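You operate a simulated robot arm through the tools that you are given. There is no shell and no other tool. Be economical: measure what you need, move in short steps, check, and stop when the job is done.

Carry out the task below with a simulated two-armed robot. There is one attempt and no reset: what you move stays moved.

JOB
Bolt up the steel plate's shackle with the thick red bolt, then test-lift the plate.
Fine: bolt screwed home before the crane is started; land it on the trestle again, sling slack, crane stopped.

Only the result counts: the job must be done as asked and must still hold three seconds after the hand-in. Knocking over, shifting, dropping, spilling or breaking anything else fails it.

ROBOT AND FRAMES
Two 7-joint arms with fingered hands on one trunk, on a base that drives. Base frame: it is fixed to the floor where the robot stands at the start and does not move with it; the origin is under the middle of the robot, x ahead of it, y to its left, z up. Units: mm, rad, N and s.
The left shoulder is at the start at [58, 170, 1236], the right one opposite. With the tool pointing down near the work surface each hand reaches from about 100 to 340 mm from the robot's upright axis, wherever it stands, measured 20 degrees to its own side. Places, roughly: hook [1000, -200, 1600]; shackle on the steel plate [1100, 0, 700]; top of the trestle [1000, -200, 600]. Payload 4 kg a hand.
The tool frame of a hand sits at the grasp point between the pads (the TCP): z along the fingers, y along the line on which they close. The tips reach 26 mm beyond it. Largest opening 132 mm; the body of the gripper starts 73 mm behind the TCP. The gripper is a hand of 4 fingers: y runs from the thumb to the fingers, the wrist lies at [0, 0, -224] in the tool frame.
Orientation is that of the tool frame in the base frame, as a unit quaternion [x, y, z, w]. With the fingers straight down and closing along the base's y, the tool's x points along the base's -x, its y along +y and its z along -z.

CONTROLS
- The arms move only by the tool play_rows. It takes "left_deltas", "right_deltas" or both (then of equal length, played together; a hand with none holds still); each is one flat list of numbers, 6 for each row, row after row: the turn, a rotation vector about the tool's x, y, z in units of 6 degrees (1.0 is 6 degrees), then the shift along the tool's x, y, z in units of 30 mm (1.0 is 30 mm). In form: [wx, wy, wz, x, y, z, wx, wy, wz, x, y, z, ...]. A call has 1 to 12 rows; each row shifts and turns the commanded pose from where the row before left it, along the tool's axes as they then stand. A call with a number of a shift or a turn outside -1 to 1 is refused whole. Each row takes 0.2 s and may step no farther than 50 mm and 0.15 rad from the row before; otherwise, the whole call is refused. A pose out of reach is approached as far as the arm can. The call stops where the force on the tool passes 50 N (or 10 N more than at its start, if that is more) or the arm is blocked; 0.2 s more then pass. In this call time passes only in rows, and 0.2 s behind the last. The reply holds the time, the measured pose of the TCP, the force on the tool along the base axes, the opening and the grip force, in the units named above and with some noise, with the torque about the TCP (base axes, N m) and any sound that the robot's microphone picked up, and new pictures: "pictures" is both (left out), scene, wrist or none (wrist: the cameras of the hands that moved).
- Cameras (640 x 400 px; columns grow to the right, rows downward): "scene" is now at [136.9, 40.2, 1449.7]; the picture's right is [0.43, -0.90, 0.00], its down [-0.20, -0.09, -0.98] and it looks along [0.88, 0.42, -0.22] (base axes); focal length 214 px, centre (320, 200). "left" rides on the left gripper at [-73, 6, -94] in its tool frame; the picture's right is [-0.08, -1.00, 0.00], its down [0.79, -0.06, -0.62] and it looks along [0.61, -0.05, 0.79] (tool axes); focal length 230 px, centre (320, 200). "right" rides on the right gripper at [73, 6, -94] in its tool frame; the picture's right is [-0.08, 1.00, 0.00], its down [-0.79, -0.06, -0.62] and it looks along [-0.61, -0.05, 0.79] (tool axes); focal length 230 px, centre (320, 200). There is no depth. A picture from a camera that has moved, and an enlarged one, comes with that camera's place and axes in the base frame and with its lens.
- lift_body(by): slides the trunk up (or, below 0, down) by that many mm; the arms and the scene camera ride with it, the base frame stays. It gives what a move gives, with no picture.
- drive_base(legs): drives the robot by 1 to 6 legs, each [ahead, left, turn to the left] in mm, mm and rad, along the robot's own axes; the way and the turn of a leg run together, so that a leg with both is an arc; at most 1500 mm and 3.142 rad a leg. The arms and the cameras ride along, it lands a little off, and it stops where it bumps. It gives what a move gives, and a new picture of the scene camera.
- move_fingers(finger1, finger2, finger3, thumb_bend, hand): sets how far each is bent, from 0 (flat) to 100 (curled in); at 30 the hand is open as for a grip, at 70 the pads meet at the TCP. One left out holds its place. A second passes; each finger stops where it meets its share of the squeeze, and holds until it gets a number again. It is the only way to open and close the hand. It gives what a move gives, with no picture; readings hold the bend of each and the force on the fingers (four entries, about 0 where the hand has none), thumb and palm.
- head_to(pan, tilt): turns the head with the scene camera to pan (to the left, within 1.396 rad either way) and tilt (down, from -0.506 to 1.204), counted from straight ahead of the robot. It gives what a move gives, and a new picture of the scene camera.
- close_up(camera, box): a new picture of the part [left, top, right, bottom] of that camera's present view, enlarged. No time passes.
- sign_off(): hands the job in; it is judged then, once.

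Go step by step. Nothing tells you exact positions but the pictures and the camera data: compare them with the known pose of the tool, close in by small moves and look again before you grip or let go. The budget is 120 turns and 260 pictures, counting those below and the enlarged ones. Unless the task says otherwise, let go and move clear before handing in, and close with one line.

The tools are called after "Call:" as a command line: name --argument value ..., lists and objects as JSON in quotes. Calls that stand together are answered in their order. play_rows: Moves the arms, as the interface text tells. Its arguments: {"type":"object","properties":{"left_deltas":{"type":"array"},"right_deltas":{"type":"array"},"pictures":{"type":"string","enum":["both","scene","wrist","none"]}},"required":[]} The other tools are called the same way: lift_body (by) slides the trunk up or down; move_fingers (finger1, finger2, finger3, thumb_bend, hand) moves the fingers one by one; drive_base (legs) drives the base; head_to (pan, tilt) turns the head that bears the scene camera; close_up (camera, box) takes an enlarged picture of a part of a camera's view; sign_off () hands the job in.

At the start:

```text
time_s: 0.0
left_position: [342.3, 478.9, 1504.8]
left_orientation: [0.0, 1.0, 0.001, 0.0]
left_contact_force: [-0.2, 0.1, -0.4]
left_wrist_torque: [0.01, -0.01, 0.02]
left_gripper_width: 132.0
left_grasp_force: 0.0
left_shape: jaw
left_bend: [30.0, 30.0, 30.0, 30.0]
left_finger forces: [0.1, 0.0, 0.1, 0.0, 0.0, 0.0]
right_position: [318.7, 6.9, 1506.1]
right_orientation: [0.0, 1.0, 0.001, 0.002]
right_contact_force: [-0.3, 0.7, -0.4]
right_wrist_torque: [0.03, 0.0, -0.01]
right_gripper_width: 132.0
right_grasp_force: 0.2
right_shape: jaw
right_bend: [30.0, 30.0, 30.0, 30.0]
right_finger forces: [0.0, 0.0, 0.0, 0.0, 0.0, 0.0]
trunk travel left (down, up): [-248.0, 103.0]
robot x, y, heading: [4.4, 0.4, -0.001]
head pan, tilt: [0.447, 0.218]
```

scene: 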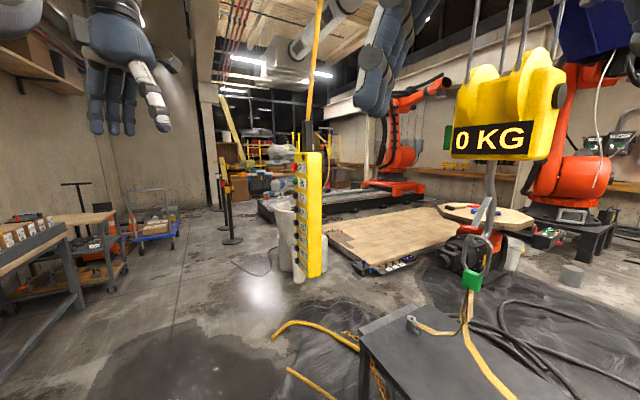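
right: 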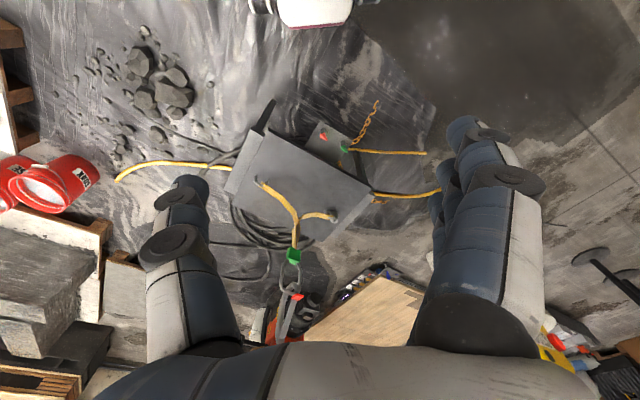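
left: 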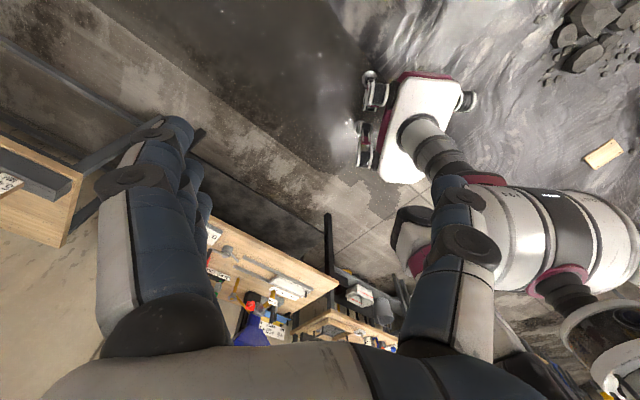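

I see the crane hook with a 0 KG display, a yellow pendant with buttons, and a bench with labelled trays on the left. I'll look more closely at each.

Call:
close_up --camera "scene" --box '[270, 140, 350, 290]'

Call:
head_to --pan -0.1 --tilt 0.6

Call:
head_to --pan 1.2 --tilt 0.5

```text
2.67 times, centred on (310, 215) of scene
camera zoom: at [136.9, 40.2, 1449.7], right [0.43, -0.9, 0.0], down [-0.2, -0.09, -0.98], along [0.88, 0.42, -0.22], focal length 572 px, centre (347, 160)
```

zoom: 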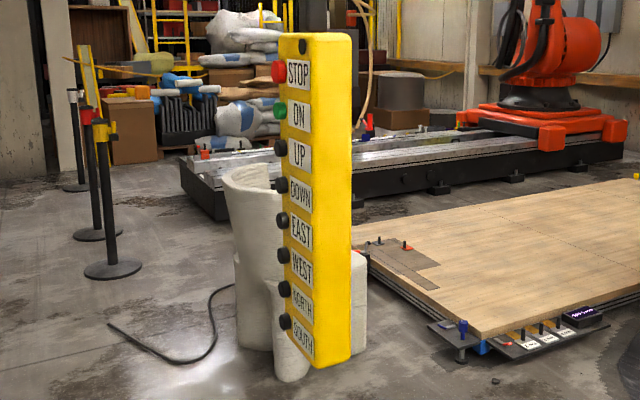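

```text
time_s: 1.0
left_position: [341.8, 479.3, 1504.0]
left_orientation: [-0.001, 1.0, 0.001, 0.0]
left_contact_force: [-1.0, -0.2, -0.3]
left_wrist_torque: [0.0, 0.04, 0.0]
left_gripper_width: 131.8
left_grasp_force: 0.2
left_shape: jaw
left_bend: [30.0, 30.0, 30.0, 30.0]
left_finger forces: [0.1, 0.0, 0.0, 0.0, 0.0, 0.0]
right_position: [318.4, 7.4, 1505.3]
right_orientation: [0.0, 1.0, 0.0, 0.0]
right_contact_force: [-0.3, -0.4, -0.1]
right_wrist_torque: [0.0, 0.02, 0.0]
right_gripper_width: 131.7
right_grasp_force: 0.1
right_shape: jaw
right_bend: [30.0, 30.0, 30.0, 30.0]
right_finger forces: [0.0, 0.0, 0.1, 0.1, 0.0, 0.0]
trunk travel left (down, up): [-248.0, 103.0]
robot x, y, heading: [0.7, -3.4, -0.003]
head pan, tilt: [-0.099, 0.6]
camera scene: at [140.7, -8.8, 1414.7], right [-0.1, -1.0, 0.0], down [-0.56, 0.06, -0.83], along [0.82, -0.08, -0.56], focal length 214 px, centre (320, 200)
```

scene: 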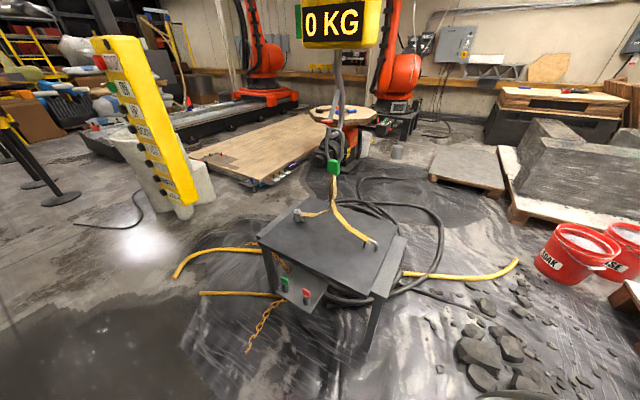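

```text
time_s: 2.4
left_position: [341.8, 479.6, 1504.3]
left_orientation: [-0.001, 1.0, 0.001, 0.001]
left_contact_force: [-0.7, 0.1, 0.4]
left_wrist_torque: [-0.02, 0.04, -0.01]
left_gripper_width: 131.9
left_grasp_force: 0.1
left_shape: jaw
left_bend: [30.0, 30.0, 30.0, 30.0]
left_finger forces: [0.1, 0.1, 0.0, 0.0, 0.1, 0.1]
right_position: [319.5, 7.0, 1504.4]
right_orientation: [0.0, 1.0, 0.001, 0.0]
right_contact_force: [-0.5, 0.4, 0.2]
right_wrist_torque: [0.04, 0.05, 0.0]
right_gripper_width: 132.0
right_grasp_force: 0.0
right_shape: jaw
right_bend: [30.0, 30.0, 30.0, 30.0]
right_finger forces: [0.0, 0.1, 0.0, 0.0, 0.0, 0.1]
trunk travel left (down, up): [-248.0, 103.0]
robot x, y, heading: [-1.8, -1.9, -0.001]
head pan, tilt: [1.201, 0.499]
camera scene: at [85.8, 84.7, 1423.7], right [0.93, -0.36, 0.0], down [-0.17, -0.45, -0.88], along [0.32, 0.82, -0.48], focal length 214 px, centre (320, 200)
```

scene: 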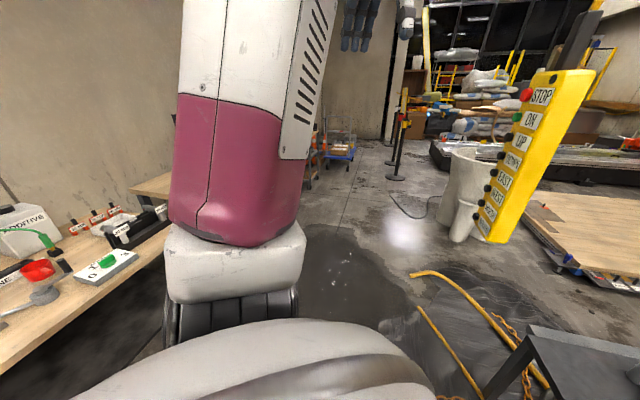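

The trestle carries a low shelf with a red and a green item, and the plate with its shackles lies on it. I'll zoom in.

Call:
head_to --pan -0.1 --tilt 0.7

Call:
close_up --camera "scene" --box '[250, 90, 420, 200]'

Call:
close_up --camera "scene" --box '[230, 190, 430, 320]'

Call:
close_up --camera "right" --box '[220, 80, 400, 340]'

```text
time_s: 3.9
left_position: [342.8, 478.2, 1504.9]
left_orientation: [0.0, 1.0, 0.0, 0.002]
left_contact_force: [0.6, -0.5, 0.7]
left_wrist_torque: [-0.01, 0.01, 0.0]
left_gripper_width: 131.8
left_grasp_force: 0.0
left_shape: jaw
left_bend: [30.0, 30.0, 30.0, 30.0]
left_finger forces: [0.0, 0.1, 0.0, 0.0, 0.0, 0.0]
right_position: [319.0, 6.7, 1505.1]
right_orientation: [0.0, 1.0, 0.001, 0.001]
right_contact_force: [0.1, -0.1, -0.1]
right_wrist_torque: [0.0, 0.0, -0.02]
right_gripper_width: 132.1
right_grasp_force: 0.0
right_shape: jaw
right_bend: [30.0, 30.0, 30.0, 30.0]
right_finger forces: [0.0, 0.0, 0.0, 0.0, 0.0, 0.0]
trunk travel left (down, up): [-248.0, 103.0]
robot x, y, heading: [-2.1, 0.3, 0.005]
head pan, tilt: [-0.099, 0.7]
camera scene: at [137.3, -8.4, 1406.1], right [-0.1, -1.0, 0.0], down [-0.64, 0.06, -0.77], along [0.76, -0.08, -0.64], focal length 214 px, centre (320, 200)
```

scene: 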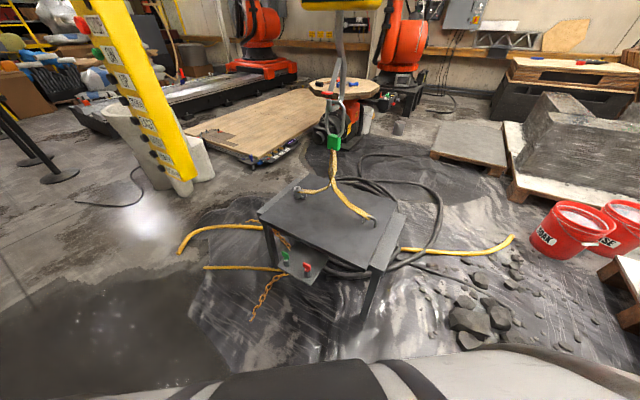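

```text
3.64 times, centred on (335, 145) of scene
camera zoom: at [137.3, -8.4, 1406.1], right [-0.1, -1.0, 0.0], down [-0.64, 0.06, -0.77], along [0.76, -0.08, -0.64], focal length 780 px, centre (266, 400)
```

zoom: 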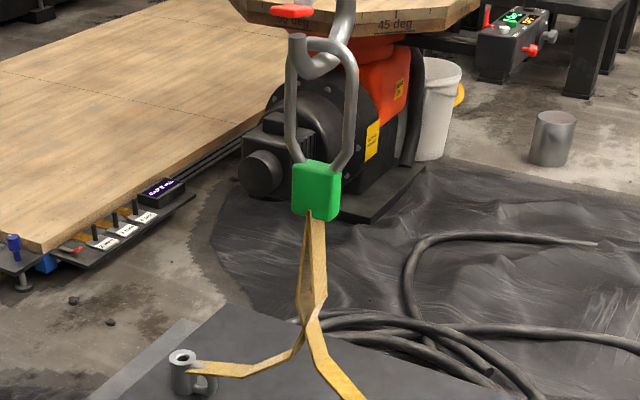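

```text
3.08 times, centred on (330, 255) of scene
camera zoom: at [137.3, -8.4, 1406.1], right [-0.1, -1.0, 0.0], down [-0.64, 0.06, -0.77], along [0.76, -0.08, -0.64], focal length 660 px, centre (289, 31)
```

zoom: 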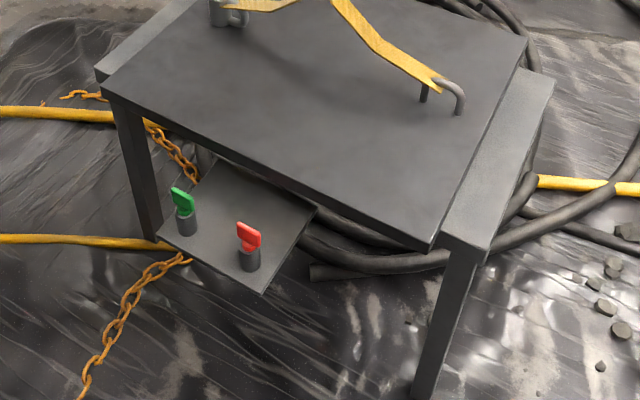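

```text
1.54 times, centred on (310, 210) of right
camera zoom: at [245.1, 12.8, 1599.5], right [0.08, 1.0, 0.0], down [0.78, -0.06, 0.62], along [0.62, -0.05, -0.79], focal length 354 px, centre (335, 185)
```

zoom: 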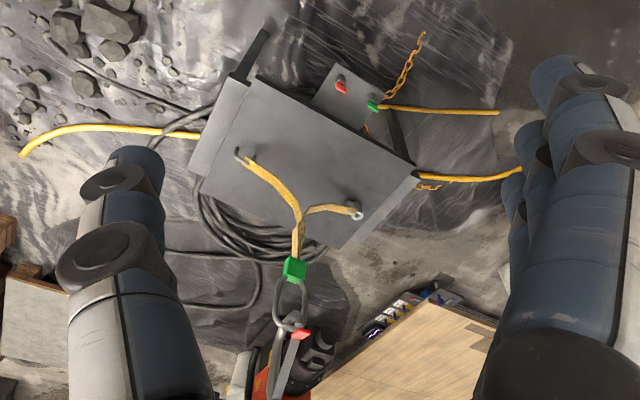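

The red bolt's head is at about (698,-5,526) on a side shelf. The shackle is at about (1100,10,660), near the far-left plate edge. I'll check the base footprint and the hook.

Call:
head_to --pan -0.6 --tilt 1.2

Call:
head_to --pan -0.1 --tilt 0.0

```text
time_s: 4.8
left_position: [343.0, 478.6, 1505.2]
left_orientation: [0.0, 1.0, 0.0, 0.002]
left_contact_force: [0.8, -0.1, -0.1]
left_wrist_torque: [0.01, 0.01, -0.01]
left_gripper_width: 131.9
left_grasp_force: 0.2
left_shape: jaw
left_bend: [30.0, 30.0, 30.0, 30.0]
left_finger forces: [0.0, 0.0, 0.0, 0.1, 0.0, 0.0]
right_position: [319.1, 6.4, 1505.2]
right_orientation: [0.0, 1.0, 0.002, 0.002]
right_contact_force: [-0.6, -0.4, 0.1]
right_wrist_torque: [0.0, 0.0, 0.02]
right_gripper_width: 131.9
right_grasp_force: 0.2
right_shape: jaw
right_bend: [30.0, 30.0, 30.0, 30.0]
right_finger forces: [0.0, 0.0, 0.0, 0.0, 0.0, 0.0]
trunk travel left (down, up): [-248.0, 103.0]
robot x, y, heading: [-3.2, -1.8, -0.001]
head pan, tilt: [-0.6, 1.201]
camera scene: at [99.0, -31.6, 1370.1], right [-0.56, -0.83, 0.0], down [-0.77, 0.53, -0.36], along [0.3, -0.2, -0.93], focal length 214 px, centre (320, 200)
```

scene: 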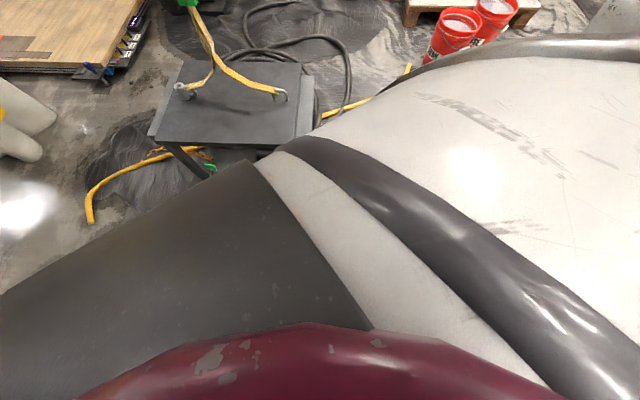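

```text
time_s: 6.2
left_position: [343.6, 479.3, 1505.0]
left_orientation: [0.0, 1.0, 0.001, 0.0]
left_contact_force: [-0.4, -0.5, 0.5]
left_wrist_torque: [-0.03, -0.01, 0.0]
left_gripper_width: 131.7
left_grasp_force: 0.0
left_shape: jaw
left_bend: [30.0, 30.0, 30.0, 30.0]
left_finger forces: [0.1, 0.0, 0.0, 0.1, 0.0, 0.0]
right_position: [318.8, 7.0, 1505.1]
right_orientation: [0.0, 1.0, 0.001, 0.0]
right_contact_force: [0.8, 1.0, -0.3]
right_wrist_torque: [-0.02, 0.02, 0.01]
right_gripper_width: 132.1
right_grasp_force: 0.0
right_shape: jaw
right_bend: [30.0, 30.0, 30.0, 30.0]
right_finger forces: [0.1, 0.0, 0.1, 0.1, 0.1, 0.1]
trunk travel left (down, up): [-248.0, 103.0]
robot x, y, heading: [3.8, -0.6, 0.003]
head pan, tilt: [-0.099, 0.0]
camera scene: at [142.4, -9.1, 1469.8], right [-0.1, -0.99, 0.0], down [0.0, 0.0, -1.0], along [0.99, -0.1, 0.0], focal length 214 px, centre (320, 200)
```

scene: 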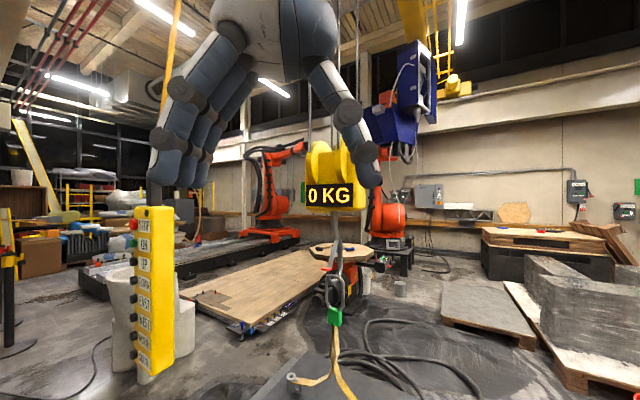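

I'm unsure how large the base is, so I'll look at it through the left wrist camera.

Call:
close_up --camera "left" --box '[330, 40, 640, 234]'

Call:
head_to --pan 0.35 --tilt 0.15

```text
2.06 times, centred on (485, 137) of left
camera zoom: at [415.6, 485.4, 1598.5], right [0.08, -1.0, 0.0], down [-0.79, -0.06, 0.61], along [-0.61, -0.05, -0.79], focal length 474 px, centre (-20, 330)
```

zoom: 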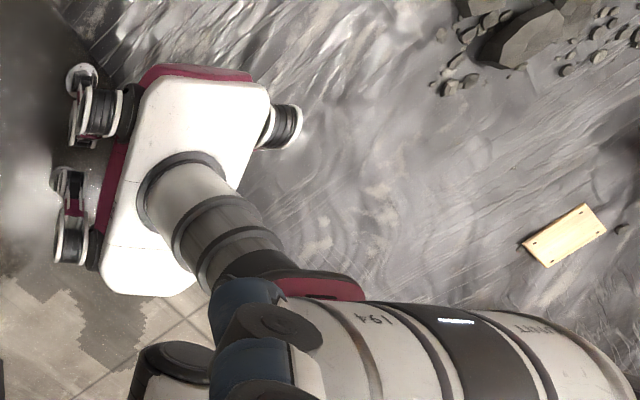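

```text
time_s: 7.1
left_position: [342.2, 479.2, 1504.8]
left_orientation: [0.0, 1.0, 0.001, 0.001]
left_contact_force: [0.3, -0.1, -0.5]
left_wrist_torque: [-0.01, 0.0, 0.03]
left_gripper_width: 132.2
left_grasp_force: 0.0
left_shape: jaw
left_bend: [30.0, 30.0, 30.0, 30.0]
left_finger forces: [0.0, 0.0, 0.0, 0.0, 0.0, 0.0]
right_position: [319.5, 6.5, 1505.6]
right_orientation: [0.0, 1.0, 0.001, 0.001]
right_contact_force: [-0.1, 0.5, -0.7]
right_wrist_torque: [0.01, 0.01, -0.01]
right_gripper_width: 131.8
right_grasp_force: 0.0
right_shape: jaw
right_bend: [30.0, 30.0, 30.0, 30.0]
right_finger forces: [0.1, 0.0, 0.0, 0.1, 0.0, 0.0]
trunk travel left (down, up): [-248.0, 103.0]
robot x, y, heading: [-2.6, -0.3, -0.002]
head pan, tilt: [0.351, 0.15]
camera scene: at [139.9, 31.7, 1456.2], right [0.34, -0.94, 0.0], down [-0.14, -0.05, -0.99], along [0.93, 0.34, -0.15], focal length 214 px, centre (320, 200)
```

scene: 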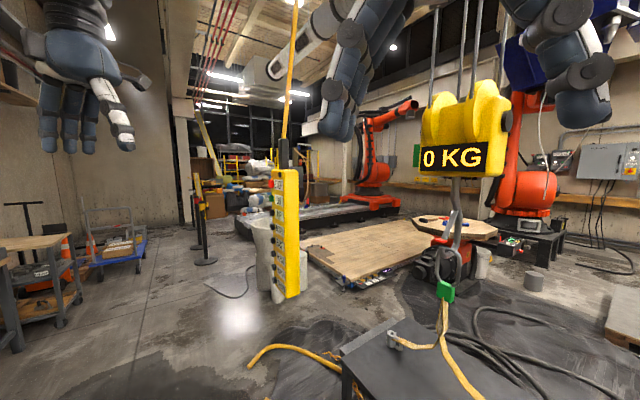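

The base looks compact, roughly ±250 mm. I'll fold the left arm in, then drive towards the bolt shelf, keeping clear of the pendant.

Call:
play_rows --left_deltas '[0, 0, 0, 0.52, -0.83, 0.86, 0, 0, 0, 0.52, -0.83, 0.86, 0, 0, 0, 0.52, -0.83, 0.86, 0, 0, 0, 0.52, -0.83, 0.86, 0, 0, 0, 0.52, -0.83, 0.86, 0, 0, 0, 0.52, -0.83, 0.86]' --pictures "none"

Call:
drive_base --legs '[[300, 100, 0]]'

Call:
head_to --pan -0.3 --tilt 1.0

```text
time_s: 8.5
left_position: [289.1, 419.5, 1353.7]
left_orientation: [-0.009, 0.999, -0.03, -0.002]
left_contact_force: [-1.0, -0.7, 0.0]
left_wrist_torque: [0.0, 0.07, 0.02]
left_gripper_width: 131.9
left_grasp_force: 0.2
left_shape: jaw
left_bend: [30.0, 30.0, 30.0, 30.0]
left_finger forces: [0.0, 0.0, 0.0, 0.0, 0.1, 0.0]
left hand out of reach, approached as far as the arm can: row 4, 5, 6
right_position: [318.3, 7.5, 1504.9]
right_orientation: [0.0, 1.0, 0.0, 0.001]
right_contact_force: [0.8, 0.9, -0.3]
right_wrist_torque: [-0.02, -0.02, 0.01]
right_gripper_width: 131.6
right_grasp_force: 0.0
right_shape: jaw
right_bend: [30.0, 30.0, 30.0, 30.0]
right_finger forces: [0.1, 0.0, 0.1, 0.0, 0.0, 0.1]
trunk travel left (down, up): [-248.0, 103.0]
robot x, y, heading: [-0.6, -3.5, -0.002]
head pan, tilt: [0.351, 0.15]
```

```text
time_s: 10.6
left_position: [586.5, 520.6, 1354.4]
left_orientation: [-0.008, 0.999, -0.031, 0.002]
left_contact_force: [0.6, 0.5, -0.4]
left_wrist_torque: [-0.01, -0.01, -0.01]
left_gripper_width: 131.8
left_grasp_force: 0.2
left_shape: jaw
left_bend: [30.0, 30.0, 30.0, 30.0]
left_finger forces: [0.0, 0.0, 0.0, 0.1, 0.0, 0.0]
right_position: [618.1, 109.6, 1504.9]
right_orientation: [-0.002, 1.0, 0.001, -0.001]
right_contact_force: [0.5, 0.2, 1.0]
right_wrist_torque: [-0.02, 0.01, 0.0]
right_gripper_width: 131.8
right_grasp_force: 0.0
right_shape: jaw
right_bend: [30.0, 30.0, 30.0, 30.0]
right_finger forces: [0.0, 0.1, 0.1, 0.1, 0.0, 0.0]
trunk travel left (down, up): [-248.0, 103.0]
robot x, y, heading: [297.5, 100.4, 0.002]
head pan, tilt: [0.351, 0.15]
camera scene: at [437.5, 133.6, 1456.2], right [0.35, -0.94, 0.0], down [-0.14, -0.05, -0.99], along [0.93, 0.34, -0.15], focal length 214 px, centre (320, 200)
```

scene: 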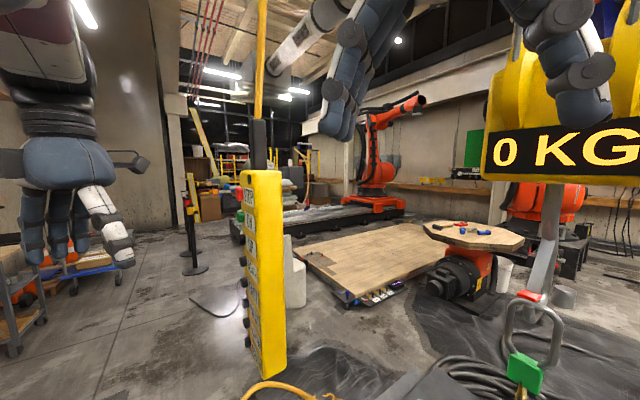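

```text
time_s: 11.8
left_position: [584.3, 521.6, 1352.7]
left_orientation: [-0.009, 0.999, -0.035, 0.001]
left_contact_force: [0.5, 1.1, 0.9]
left_wrist_torque: [0.01, 0.06, 0.0]
left_gripper_width: 131.6
left_grasp_force: 0.0
left_shape: jaw
left_bend: [30.0, 30.0, 30.0, 30.0]
left_finger forces: [0.1, 0.0, 0.1, 0.0, 0.1, 0.0]
right_position: [615.7, 110.0, 1504.5]
right_orientation: [-0.002, 1.0, 0.001, 0.001]
right_contact_force: [0.6, -0.3, 0.1]
right_wrist_torque: [0.06, -0.01, -0.01]
right_gripper_width: 132.0
right_grasp_force: 0.1
right_shape: jaw
right_bend: [30.0, 30.0, 30.0, 30.0]
right_finger forces: [0.0, 0.1, 0.1, 0.1, 0.1, 0.0]
trunk travel left (down, up): [-248.0, 103.0]
robot x, y, heading: [294.8, 100.4, 0.0]
head pan, tilt: [-0.3, 1.0]
camera scene: at [416.7, 81.0, 1382.7], right [-0.29, -0.96, 0.0], down [-0.8, 0.25, -0.54], along [0.52, -0.16, -0.84], focal length 214 px, centre (320, 200)
```

scene: 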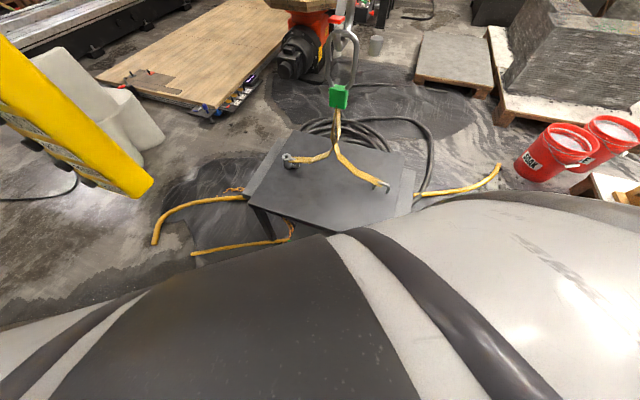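

The pendant's near top corner is about (877,445,1446). I'll lower the trunk and bring the right hand down towards the bolts.

Call:
lift_body --by -235

Call:
play_rows --right_deltas '[0, 0, 0, 0, -0.4, 1, 0, 0, 0, 0, -0.4, 1, 0, 0, 0, 0, -0.4, 1, 0, 0, 0, 0, -0.4, 1, 0, 0, 0, 0, -0.4, 1, 0, 0, 0, 0, -0.4, 1, 0, 0, 0, 0, -0.4, 1, 0, 0, 0, 0, -0.4, 1, 0, 0, 0, 0, -0.4, 1, 0, 0, 0, 0, -0.4, 1, 0, 0, 0, 0, 0, 1, 0, 0, 0, 0, 0, 1]' --pictures "wrist"

```text
time_s: 14.3
left_position: [688.1, 535.8, 1013.6]
left_orientation: [-0.043, 0.974, -0.052, -0.217]
left_contact_force: [0.1, 0.6, -0.5]
left_wrist_torque: [0.01, 0.01, 0.01]
left_gripper_width: 131.5
left_grasp_force: 0.0
left_shape: jaw
left_bend: [30.0, 30.0, 30.0, 30.0]
left_finger forces: [0.0, 0.0, 0.1, 0.0, 0.0, 0.1]
right_position: [807.5, 111.7, 1119.8]
right_orientation: [-0.003, 0.97, 0.004, -0.243]
right_contact_force: [-0.8, -0.4, -0.3]
right_wrist_torque: [0.03, 0.03, 0.04]
right_gripper_width: 131.8
right_grasp_force: 0.1
right_shape: jaw
right_bend: [30.0, 30.0, 30.0, 30.0]
right_finger forces: [0.0, 0.1, 0.0, 0.0, 0.0, 0.0]
trunk travel left (down, up): [-13.0, 338.0]
robot x, y, heading: [294.3, 104.8, 0.007]
head pan, tilt: [-0.3, 1.0]
```

```text
time_s: 17.1
left_position: [691.0, 535.6, 1011.4]
left_orientation: [-0.051, 0.974, -0.056, -0.215]
left_contact_force: [0.0, -0.3, 0.2]
left_wrist_torque: [0.02, 0.05, 0.03]
left_gripper_width: 131.7
left_grasp_force: 0.0
left_shape: jaw
left_bend: [30.0, 30.0, 30.0, 30.0]
left_finger forces: [0.1, 0.0, 0.0, 0.0, 0.0, 0.0]
right_position: [640.3, -7.0, 797.2]
right_orientation: [-0.005, 0.968, 0.006, -0.251]
right_contact_force: [0.7, 0.0, 0.6]
right_wrist_torque: [-0.02, -0.04, 0.0]
right_gripper_width: 132.1
right_grasp_force: 0.0
right_shape: jaw
right_bend: [30.0, 30.0, 30.0, 30.0]
right_finger forces: [0.0, 0.0, 0.0, 0.0, 0.0, 0.0]
trunk travel left (down, up): [-13.0, 338.0]
robot x, y, heading: [292.5, 97.9, 0.022]
head pan, tilt: [-0.3, 1.0]
stopped in row 12 (right hand): the arm was blocked; the commanded pose is now the measured one
camera right: at [621.4, -2.7, 914.1], right [0.06, 1.0, -0.02], down [0.99, -0.05, 0.16], along [0.15, -0.03, -0.99], focal length 230 px, centre (320, 200)
```

right: 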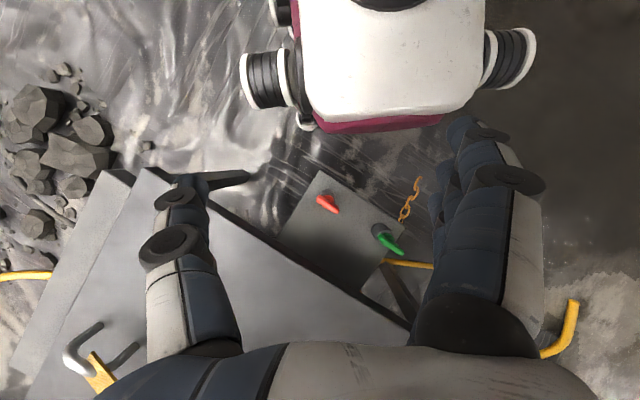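

The trunk leaned forward and tilted the hand by 29°. I'll straighten the hand and rise a little.

Call:
play_rows --right_deltas '[0, -0.98, 0, -0.5, 0, -0.6, 0, -0.98, 0, -0.5, 0, -0.3, 0, -0.98, 0, -0.5, 0, 0, 0, -0.98, 0, -0.5, 0, 0, 0, -0.98, 0, -0.5, 0, 0]' --pictures "both"

```text
time_s: 18.3
left_position: [689.2, 536.5, 1010.9]
left_orientation: [-0.05, 0.974, -0.057, -0.215]
left_contact_force: [0.2, 0.1, -0.7]
left_wrist_torque: [0.01, 0.04, 0.02]
left_gripper_width: 131.9
left_grasp_force: 0.0
left_shape: jaw
left_bend: [30.0, 30.0, 30.0, 30.0]
left_finger forces: [0.0, 0.0, 0.1, 0.0, 0.0, 0.1]
right_position: [723.8, -5.2, 799.7]
right_orientation: [-0.002, 1.0, 0.007, 0.005]
right_contact_force: [0.2, 0.3, 0.5]
right_wrist_torque: [-0.03, 0.0, -0.02]
right_gripper_width: 131.8
right_grasp_force: 0.1
right_shape: jaw
right_bend: [30.0, 30.0, 30.0, 30.0]
right_finger forces: [0.1, 0.0, 0.0, 0.0, 0.0, 0.0]
trunk travel left (down, up): [-13.0, 338.0]
robot x, y, heading: [299.5, 100.8, 0.012]
head pan, tilt: [-0.3, 1.0]
camera scene: at [593.2, 81.6, 1130.1], right [-0.28, -0.96, -0.01], down [-0.79, 0.24, -0.56], along [0.54, -0.15, -0.83], focal length 214 px, centre (320, 200)
camera right: at [650.6, -0.4, 893.3], right [0.07, 1.0, 0.01], down [0.78, -0.06, 0.62], along [0.62, -0.03, -0.78], focal length 230 px, centre (320, 200)
```

scene: 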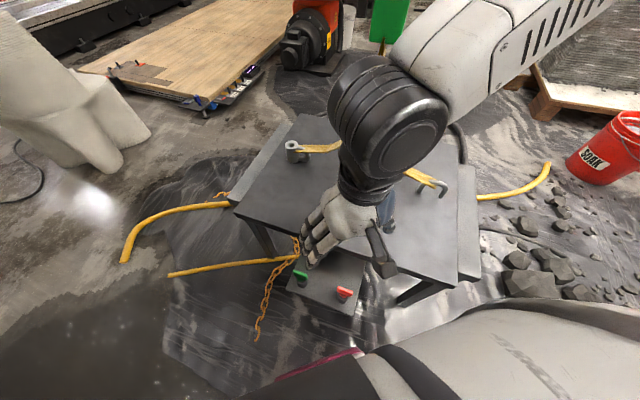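
right: 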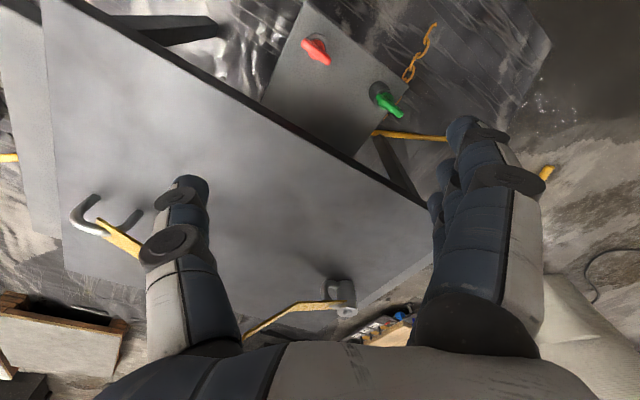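

I'll zoom on the bolts and the shackle.

Call:
close_up --camera "right" --box '[270, 10, 430, 150]'

Call:
close_up --camera "scene" --box '[270, 250, 370, 320]'

Call:
close_up --camera "scene" --box '[260, 120, 360, 190]'

Call:
close_up --camera "right" --box '[230, 250, 380, 350]'

```text
2.86 times, centred on (350, 80) of right
camera zoom: at [650.6, -0.4, 893.3], right [0.07, 1.0, 0.01], down [0.78, -0.06, 0.62], along [0.62, -0.03, -0.78], focal length 657 px, centre (234, 543)
```

zoom: 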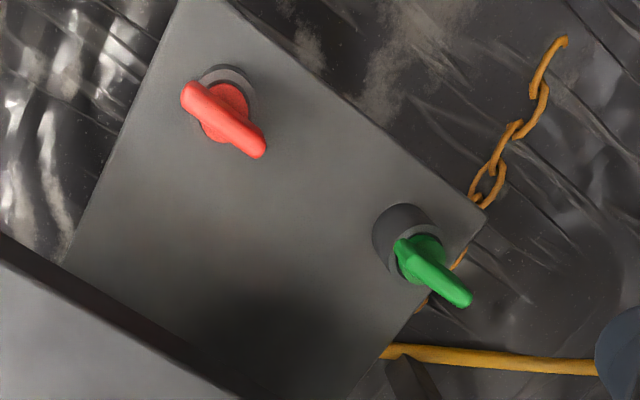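

```text
5.71 times, centred on (320, 285) of scene
camera zoom: at [593.2, 81.6, 1130.1], right [-0.28, -0.96, -0.01], down [-0.79, 0.24, -0.56], along [0.54, -0.15, -0.83], focal length 1226 px, centre (320, -286)
```

zoom: 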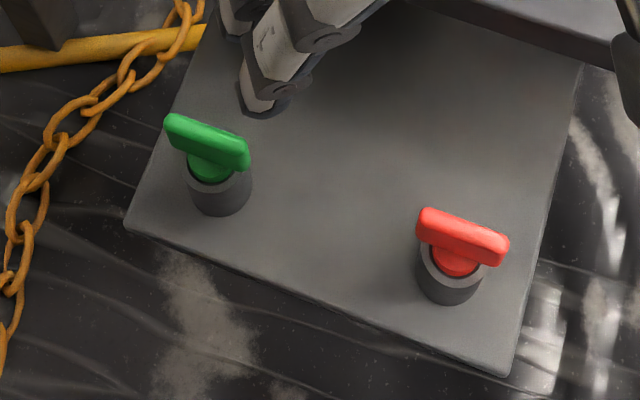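

```text
5.71 times, centred on (310, 155) of scene
camera zoom: at [593.2, 81.6, 1130.1], right [-0.28, -0.96, -0.01], down [-0.79, 0.24, -0.56], along [0.54, -0.15, -0.83], focal length 1226 px, centre (377, 457)
```

zoom: 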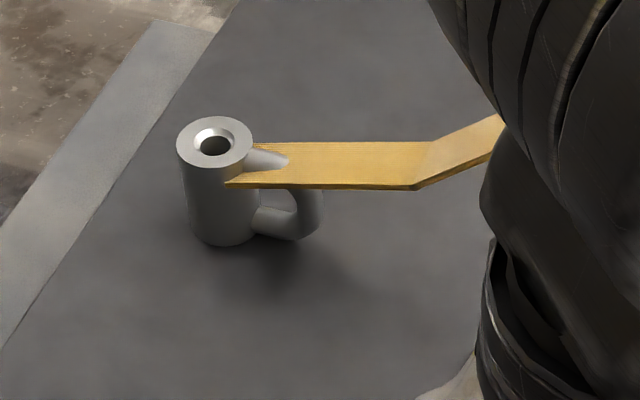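

```text
4.00 times, centred on (305, 300) of right
camera zoom: at [650.6, -0.4, 893.3], right [0.07, 1.0, 0.01], down [0.78, -0.06, 0.62], along [0.62, -0.03, -0.78], focal length 920 px, centre (380, -200)
```

zoom: 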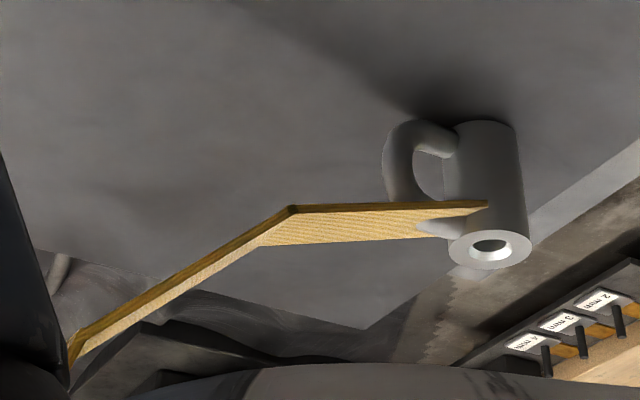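

The shackle has a vertical bore and the bolts are T-handled plugs. The red handle's centre is about (682,-2,570), its long axis parallel to the trestle's front edge. I'll turn the hand -52° and half-close it.

Call:
move_fingers --hand "right" --finger1 48 --finger2 48 --finger3 48 --thumb_bend 48

Call:
play_rows --right_deltas '[0, 0, -0.97, 0.5, 0, 0.5, 0, 0, -0.97, 0.5, 0, 0.5, 0, 0, -0.97, 0.3, 0, 0.5, 0, 0, -0.97, 0, 0, 0.5, 0, 0, -0.97, 0, 0, 0.5, 0, 0, -0.97, 0, 0, 0.4, 0, 0, -0.97, 0, 0, 0.3, 0, 0, -0.97, 0, 0, 0, 0, 0, -0.9, 0, 0, 0]'

```text
time_s: 19.3
left_position: [691.4, 536.7, 1012.1]
left_orientation: [-0.049, 0.974, -0.057, -0.215]
left_contact_force: [-0.2, -0.4, -0.5]
left_wrist_torque: [0.02, -0.01, 0.01]
left_gripper_width: 132.1
left_grasp_force: 0.1
left_shape: jaw
left_bend: [30.0, 30.0, 30.0, 30.0]
left_finger forces: [0.0, 0.1, 0.0, 0.0, 0.1, 0.1]
right_position: [724.0, -4.9, 798.9]
right_orientation: [-0.004, 1.0, 0.005, 0.004]
right_contact_force: [-0.3, 0.3, 0.2]
right_wrist_torque: [0.01, 0.01, -0.02]
right_gripper_width: 78.3
right_grasp_force: 0.0
right_shape: fingers
right_bend: [48.0, 48.0, 48.0, 48.0]
right_finger forces: [0.0, 0.1, 0.1, 0.1, 0.0, 0.0]
trunk travel left (down, up): [-13.0, 338.0]
robot x, y, heading: [295.0, 101.4, 0.018]
head pan, tilt: [-0.3, 1.0]
```

```text
time_s: 21.3
left_position: [692.2, 536.7, 1010.4]
left_orientation: [-0.05, 0.974, -0.058, -0.214]
left_contact_force: [-0.5, 0.0, -0.3]
left_wrist_torque: [-0.01, 0.01, 0.04]
left_gripper_width: 131.8
left_grasp_force: 0.0
left_shape: jaw
left_bend: [30.0, 30.0, 30.0, 30.0]
left_finger forces: [0.0, 0.0, 0.0, 0.0, 0.0, 0.1]
right_position: [701.9, 1.0, 701.5]
right_orientation: [-0.441, 0.897, 0.004, 0.005]
right_contact_force: [0.6, 0.5, 0.2]
right_wrist_torque: [0.02, -0.01, -0.01]
right_gripper_width: 78.4
right_grasp_force: 0.1
right_shape: fingers
right_bend: [48.0, 48.0, 48.0, 48.0]
right_finger forces: [0.1, 0.0, 0.1, 0.0, 0.1, 0.0]
right hand out of reach, approached as far as the arm can: row 2, 3
trunk travel left (down, up): [-13.0, 338.0]
robot x, y, heading: [305.2, 99.6, 0.011]
head pan, tilt: [-0.3, 1.0]
camera scene: at [594.7, 82.6, 1129.8], right [-0.28, -0.96, -0.01], down [-0.79, 0.24, -0.56], along [0.54, -0.15, -0.83], focal length 214 px, centre (320, 200)
camera right: at [652.2, -54.0, 794.3], right [-0.74, 0.67, 0.0], down [0.52, 0.58, 0.63], along [0.42, 0.47, -0.78], focal length 230 px, centre (320, 200)
```

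scene: 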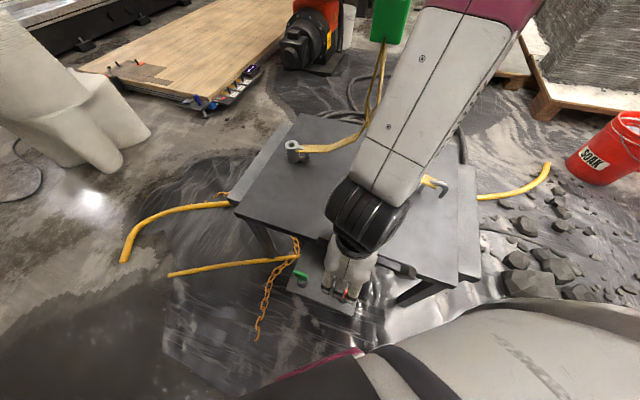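
right: 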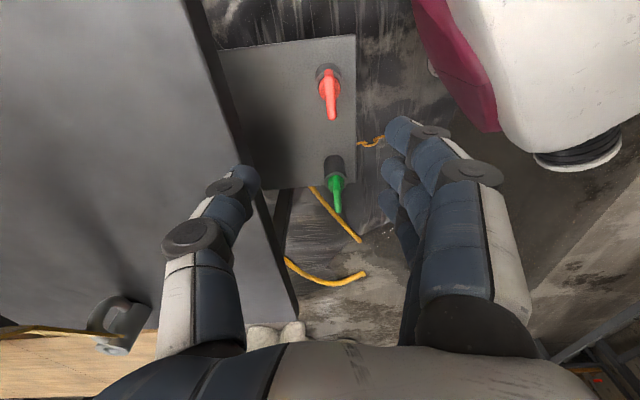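

The orientation matches the handle. I'll back the base off 40 mm for reach margin, then align over the handle.

Call:
drive_base --legs '[[-40, 0, 0]]'

Call:
close_up --camera "right" --box '[200, 20, 440, 170]'

```text
time_s: 22.1
left_position: [682.7, 536.0, 990.0]
left_orientation: [-0.042, 0.968, -0.058, -0.24]
left_contact_force: [0.5, -0.4, -0.5]
left_wrist_torque: [-0.02, 0.03, -0.02]
left_gripper_width: 131.8
left_grasp_force: 0.1
left_shape: jaw
left_bend: [30.0, 30.0, 30.0, 30.0]
left_finger forces: [0.0, 0.1, 0.1, 0.0, 0.0, 0.0]
right_position: [676.4, 0.9, 688.6]
right_orientation: [-0.439, 0.899, 0.01, -0.009]
right_contact_force: [-0.1, 0.3, 0.1]
right_wrist_torque: [-0.02, -0.02, 0.02]
right_gripper_width: 78.1
right_grasp_force: 0.1
right_shape: fingers
right_bend: [48.0, 48.0, 48.0, 48.0]
right_finger forces: [0.1, 0.0, 0.0, 0.1, 0.1, 0.0]
trunk travel left (down, up): [-13.0, 338.0]
robot x, y, heading: [257.2, 100.5, 0.006]
head pan, tilt: [-0.3, 1.0]
camera scene: at [584.0, 83.3, 1119.5], right [-0.29, -0.96, 0.0], down [-0.81, 0.24, -0.54], along [0.52, -0.16, -0.84], focal length 214 px, centre (320, 200)
```

scene: 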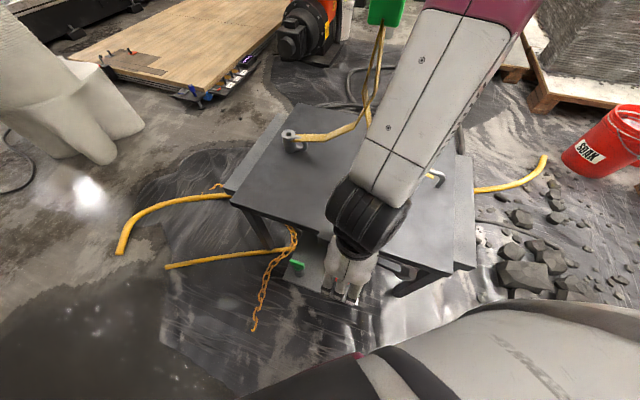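

```text
2.67 times, centred on (320, 95) of right
camera zoom: at [630.3, -54.2, 782.5], right [-0.74, 0.67, 0.02], down [0.55, 0.58, 0.61], along [0.4, 0.46, -0.79], focal length 614 px, centre (320, 480)
```

zoom: 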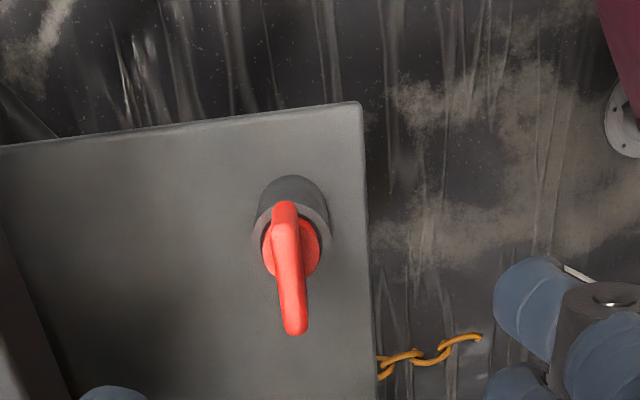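

The handle centre is confirmed at about (682,-6). I'll shift 12 mm and go down most of the way.

Call:
play_rows --right_deltas '[0, 0, 0, 0, -0.2, 0.6, 0, 0, 0, 0, -0.2, 0.6, 0, 0, 0, 0, 0, 0.7, 0, 0, 0, 0, 0, 0.6]' --pictures "wrist"

```text
time_s: 23.1
left_position: [681.4, 536.5, 991.2]
left_orientation: [-0.044, 0.968, -0.058, -0.24]
left_contact_force: [-0.3, 0.2, 1.0]
left_wrist_torque: [0.0, 0.01, 0.01]
left_gripper_width: 131.5
left_grasp_force: 0.0
left_shape: jaw
left_bend: [30.0, 30.0, 30.0, 30.0]
left_finger forces: [0.0, 0.1, 0.1, 0.1, 0.0, 0.0]
right_position: [687.9, -6.2, 615.1]
right_orientation: [-0.439, 0.898, 0.01, -0.008]
right_contact_force: [0.1, -0.2, 0.4]
right_wrist_torque: [-0.02, 0.02, -0.01]
right_gripper_width: 77.9
right_grasp_force: 0.0
right_shape: fingers
right_bend: [48.0, 48.0, 48.0, 48.0]
right_finger forces: [0.1, 0.0, 0.1, 0.1, 0.0, 0.0]
trunk travel left (down, up): [-13.0, 338.0]
robot x, y, heading: [255.5, 99.9, 0.009]
head pan, tilt: [-0.3, 1.0]
camera right: at [639.1, -60.6, 709.5], right [-0.74, 0.67, 0.02], down [0.54, 0.58, 0.61], along [0.4, 0.46, -0.79], focal length 230 px, centre (320, 200)
```

right: 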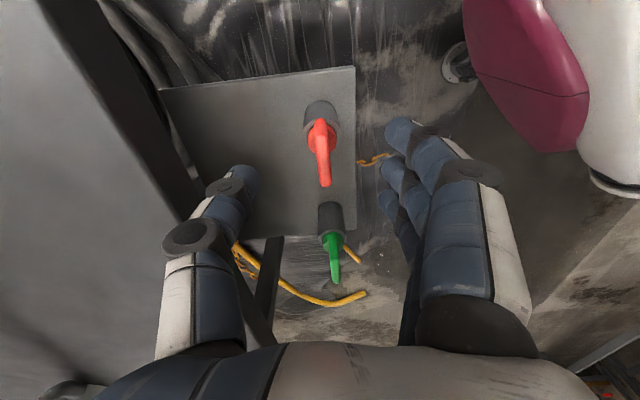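

The handle is centred between thumb and fingers. I'll descend 37 mm and close.

Call:
play_rows --right_deltas '[0, 0, 0, 0.06, 0, 0.6, 0, 0, 0, 0.05, 0, 0.6]' --pictures "wrist"

Call:
close_up --camera "right" --box '[220, 80, 430, 240]'

```text
time_s: 23.8
left_position: [681.3, 535.6, 991.6]
left_orientation: [-0.045, 0.968, -0.058, -0.239]
left_contact_force: [-0.1, 0.1, -0.3]
left_wrist_torque: [-0.01, -0.01, 0.01]
left_gripper_width: 131.5
left_grasp_force: 0.1
left_shape: jaw
left_bend: [30.0, 30.0, 30.0, 30.0]
left_finger forces: [0.0, 0.0, 0.1, 0.0, 0.1, 0.0]
right_position: [683.5, -8.4, 576.3]
right_orientation: [-0.439, 0.899, 0.009, -0.009]
right_contact_force: [0.7, -0.4, -0.1]
right_wrist_torque: [-0.01, 0.02, 0.0]
right_gripper_width: 78.1
right_grasp_force: 0.2
right_shape: fingers
right_bend: [48.0, 48.0, 48.0, 48.0]
right_finger forces: [0.1, 0.0, 0.0, 0.1, 0.0, 0.1]
trunk travel left (down, up): [-13.0, 338.0]
robot x, y, heading: [258.4, 103.2, 0.006]
head pan, tilt: [-0.3, 1.0]
camera right: at [635.8, -63.5, 672.6], right [-0.74, 0.67, 0.02], down [0.54, 0.58, 0.61], along [0.4, 0.46, -0.79], focal length 230 px, centre (320, 200)
```

right: 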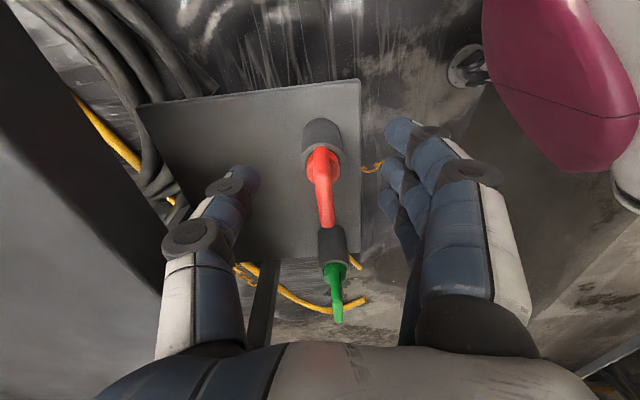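

```text
2.50 times, centred on (325, 160) of right
camera zoom: at [635.8, -63.5, 672.6], right [-0.74, 0.67, 0.02], down [0.54, 0.58, 0.61], along [0.4, 0.46, -0.79], focal length 575 px, centre (308, 300)
```

zoom: 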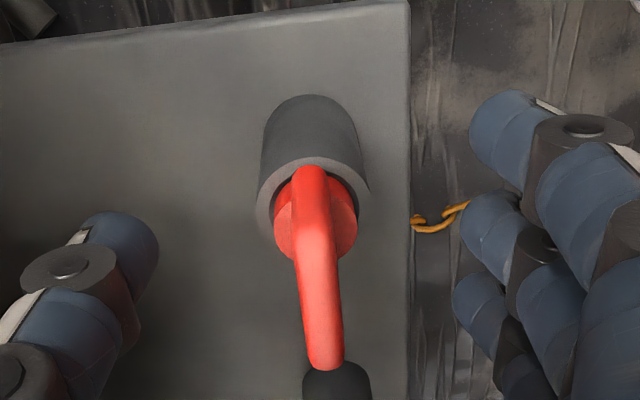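

The handle lies between the pads, so I'll close.

Call:
move_fingers --hand "right" --finger1 76 --finger2 76 --finger3 76 --thumb_bend 76

Call:
close_up --camera "right" --box '[220, 80, 430, 240]'

```text
time_s: 24.8
left_position: [682.4, 536.7, 990.9]
left_orientation: [-0.042, 0.968, -0.057, -0.239]
left_contact_force: [0.5, 0.5, 0.0]
left_wrist_torque: [0.01, 0.0, 0.02]
left_gripper_width: 131.9
left_grasp_force: 0.1
left_shape: jaw
left_bend: [30.0, 30.0, 30.0, 30.0]
left_finger forces: [0.1, 0.0, 0.1, 0.0, 0.0, 0.0]
right_position: [682.5, -8.9, 578.9]
right_orientation: [-0.439, 0.898, 0.01, -0.009]
right_contact_force: [-0.4, 0.2, -0.5]
right_wrist_torque: [-0.01, -0.02, 0.0]
right_gripper_width: 10.4
right_grasp_force: 13.0
right_shape: fingers
right_bend: [76.0, 72.0, 74.0, 71.0]
right_finger forces: [0.0, 8.9, 4.2, 0.0, 13.3, 0.0]
trunk travel left (down, up): [-13.0, 338.0]
robot x, y, heading: [258.9, 100.2, 0.007]
head pan, tilt: [-0.3, 1.0]
```

```text
2.50 times, centred on (325, 160) of right
camera zoom: at [635.7, -63.5, 672.9], right [-0.74, 0.67, 0.02], down [0.54, 0.58, 0.61], along [0.4, 0.46, -0.79], focal length 575 px, centre (308, 300)
```

zoom: 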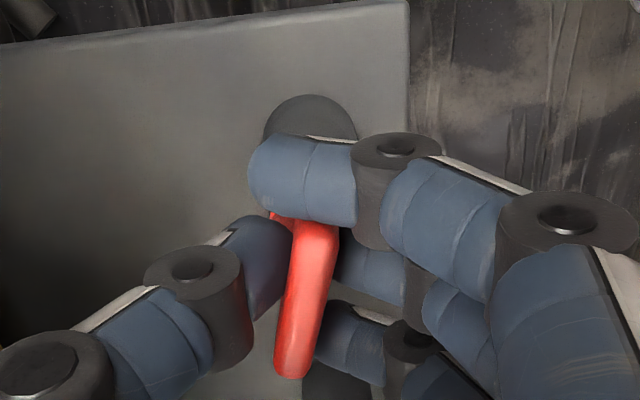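

Fingers 2, 3 and the thumb hold the handle. I'll try lifting straight up.

Call:
play_rows --right_deltas '[0, 0, 0, 0, 0, -0.3, 0, 0, 0, 0, 0, -0.5, 0, 0, 0, 0, 0, -0.7]' --pictures "wrist"

```text
time_s: 25.6
left_position: [680.8, 536.3, 992.5]
left_orientation: [-0.043, 0.968, -0.058, -0.238]
left_contact_force: [0.4, 0.6, 0.2]
left_wrist_torque: [0.0, -0.04, 0.03]
left_gripper_width: 131.9
left_grasp_force: 0.0
left_shape: jaw
left_bend: [30.0, 30.0, 30.0, 30.0]
left_finger forces: [0.1, 0.0, 0.1, 0.0, 0.0, 0.0]
right_position: [685.1, -7.9, 623.3]
right_orientation: [-0.44, 0.898, 0.009, -0.008]
right_contact_force: [0.7, -0.3, -0.5]
right_wrist_torque: [-0.05, 0.01, 0.02]
right_gripper_width: 10.5
right_grasp_force: 13.7
right_shape: fingers
right_bend: [76.0, 73.0, 74.0, 71.0]
right_finger forces: [0.1, 8.9, 4.3, 0.0, 13.3, 0.0]
trunk travel left (down, up): [-13.0, 338.0]
robot x, y, heading: [261.5, 102.4, 0.007]
head pan, tilt: [-0.3, 1.0]
camera right: at [637.2, -63.2, 718.3], right [-0.74, 0.67, 0.02], down [0.54, 0.58, 0.61], along [0.4, 0.46, -0.79], focal length 230 px, centre (320, 200)
```

right: 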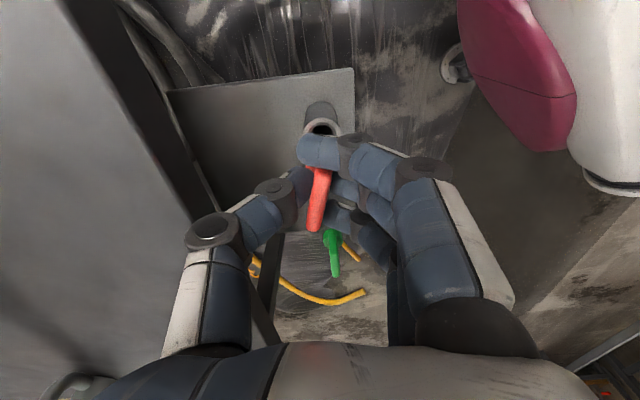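

The bolt is moving out of the holder. I'll lift it well above the plate level and look with the head camera.

Call:
play_rows --right_deltas '[0, 0, 0, 0, 0, -0.8, 0, 0, 0, 0, 0, -1, 0, 0, 0, 0, 0, -1, 0, 0, 0, 0, 0, -1, 0, 0, 0, 0, 0, -1]' --pictures "both"

Call:
close_up --camera "scene" --box '[270, 180, 430, 310]'

```text
time_s: 26.8
left_position: [682.3, 534.7, 991.0]
left_orientation: [-0.043, 0.968, -0.058, -0.239]
left_contact_force: [-0.4, -0.4, -0.1]
left_wrist_torque: [0.03, -0.02, 0.01]
left_gripper_width: 131.9
left_grasp_force: 0.2
left_shape: jaw
left_bend: [30.0, 30.0, 30.0, 30.0]
left_finger forces: [0.1, 0.0, 0.0, 0.1, 0.1, 0.1]
right_position: [688.0, -9.8, 765.8]
right_orientation: [-0.439, 0.898, 0.008, -0.009]
right_contact_force: [-0.3, -0.8, -0.1]
right_wrist_torque: [-0.02, 0.0, -0.03]
right_gripper_width: 10.4
right_grasp_force: 13.6
right_shape: fingers
right_bend: [76.0, 73.0, 74.0, 71.0]
right_finger forces: [0.1, 9.0, 4.2, 0.1, 13.1, 0.0]
trunk travel left (down, up): [-13.0, 338.0]
robot x, y, heading: [256.8, 97.8, 0.005]
head pan, tilt: [-0.3, 1.0]
camera scene: at [583.7, 82.6, 1120.6], right [-0.29, -0.96, 0.0], down [-0.81, 0.24, -0.54], along [0.52, -0.16, -0.84], focal length 214 px, centre (320, 200)
camera right: at [641.3, -65.6, 861.4], right [-0.74, 0.67, 0.02], down [0.54, 0.58, 0.61], along [0.4, 0.46, -0.79], focal length 230 px, centre (320, 200)
```

scene: 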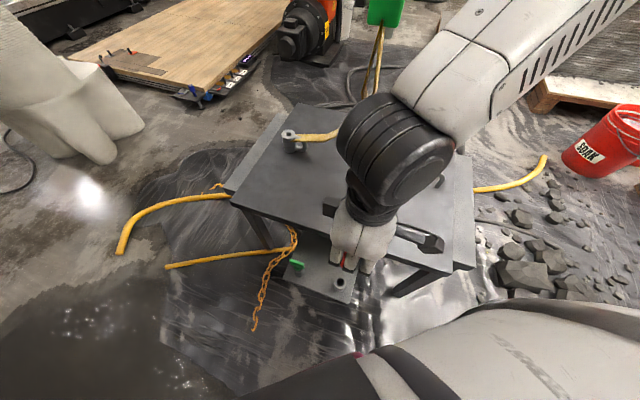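
right: 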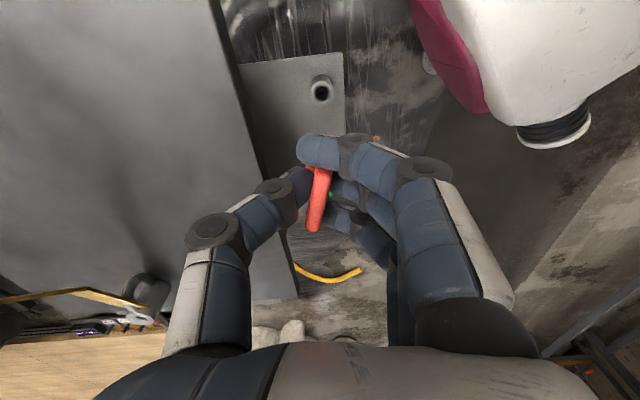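

```text
3.08 times, centred on (350, 245) of scene
camera zoom: at [583.7, 82.6, 1120.6], right [-0.29, -0.96, 0.0], down [-0.81, 0.24, -0.54], along [0.52, -0.16, -0.84], focal length 660 px, centre (228, 62)
```

zoom: 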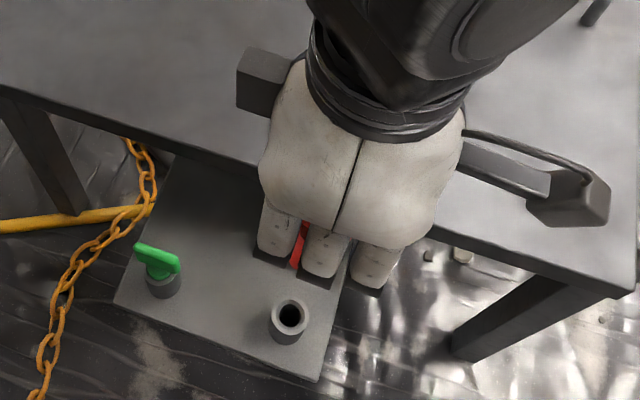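

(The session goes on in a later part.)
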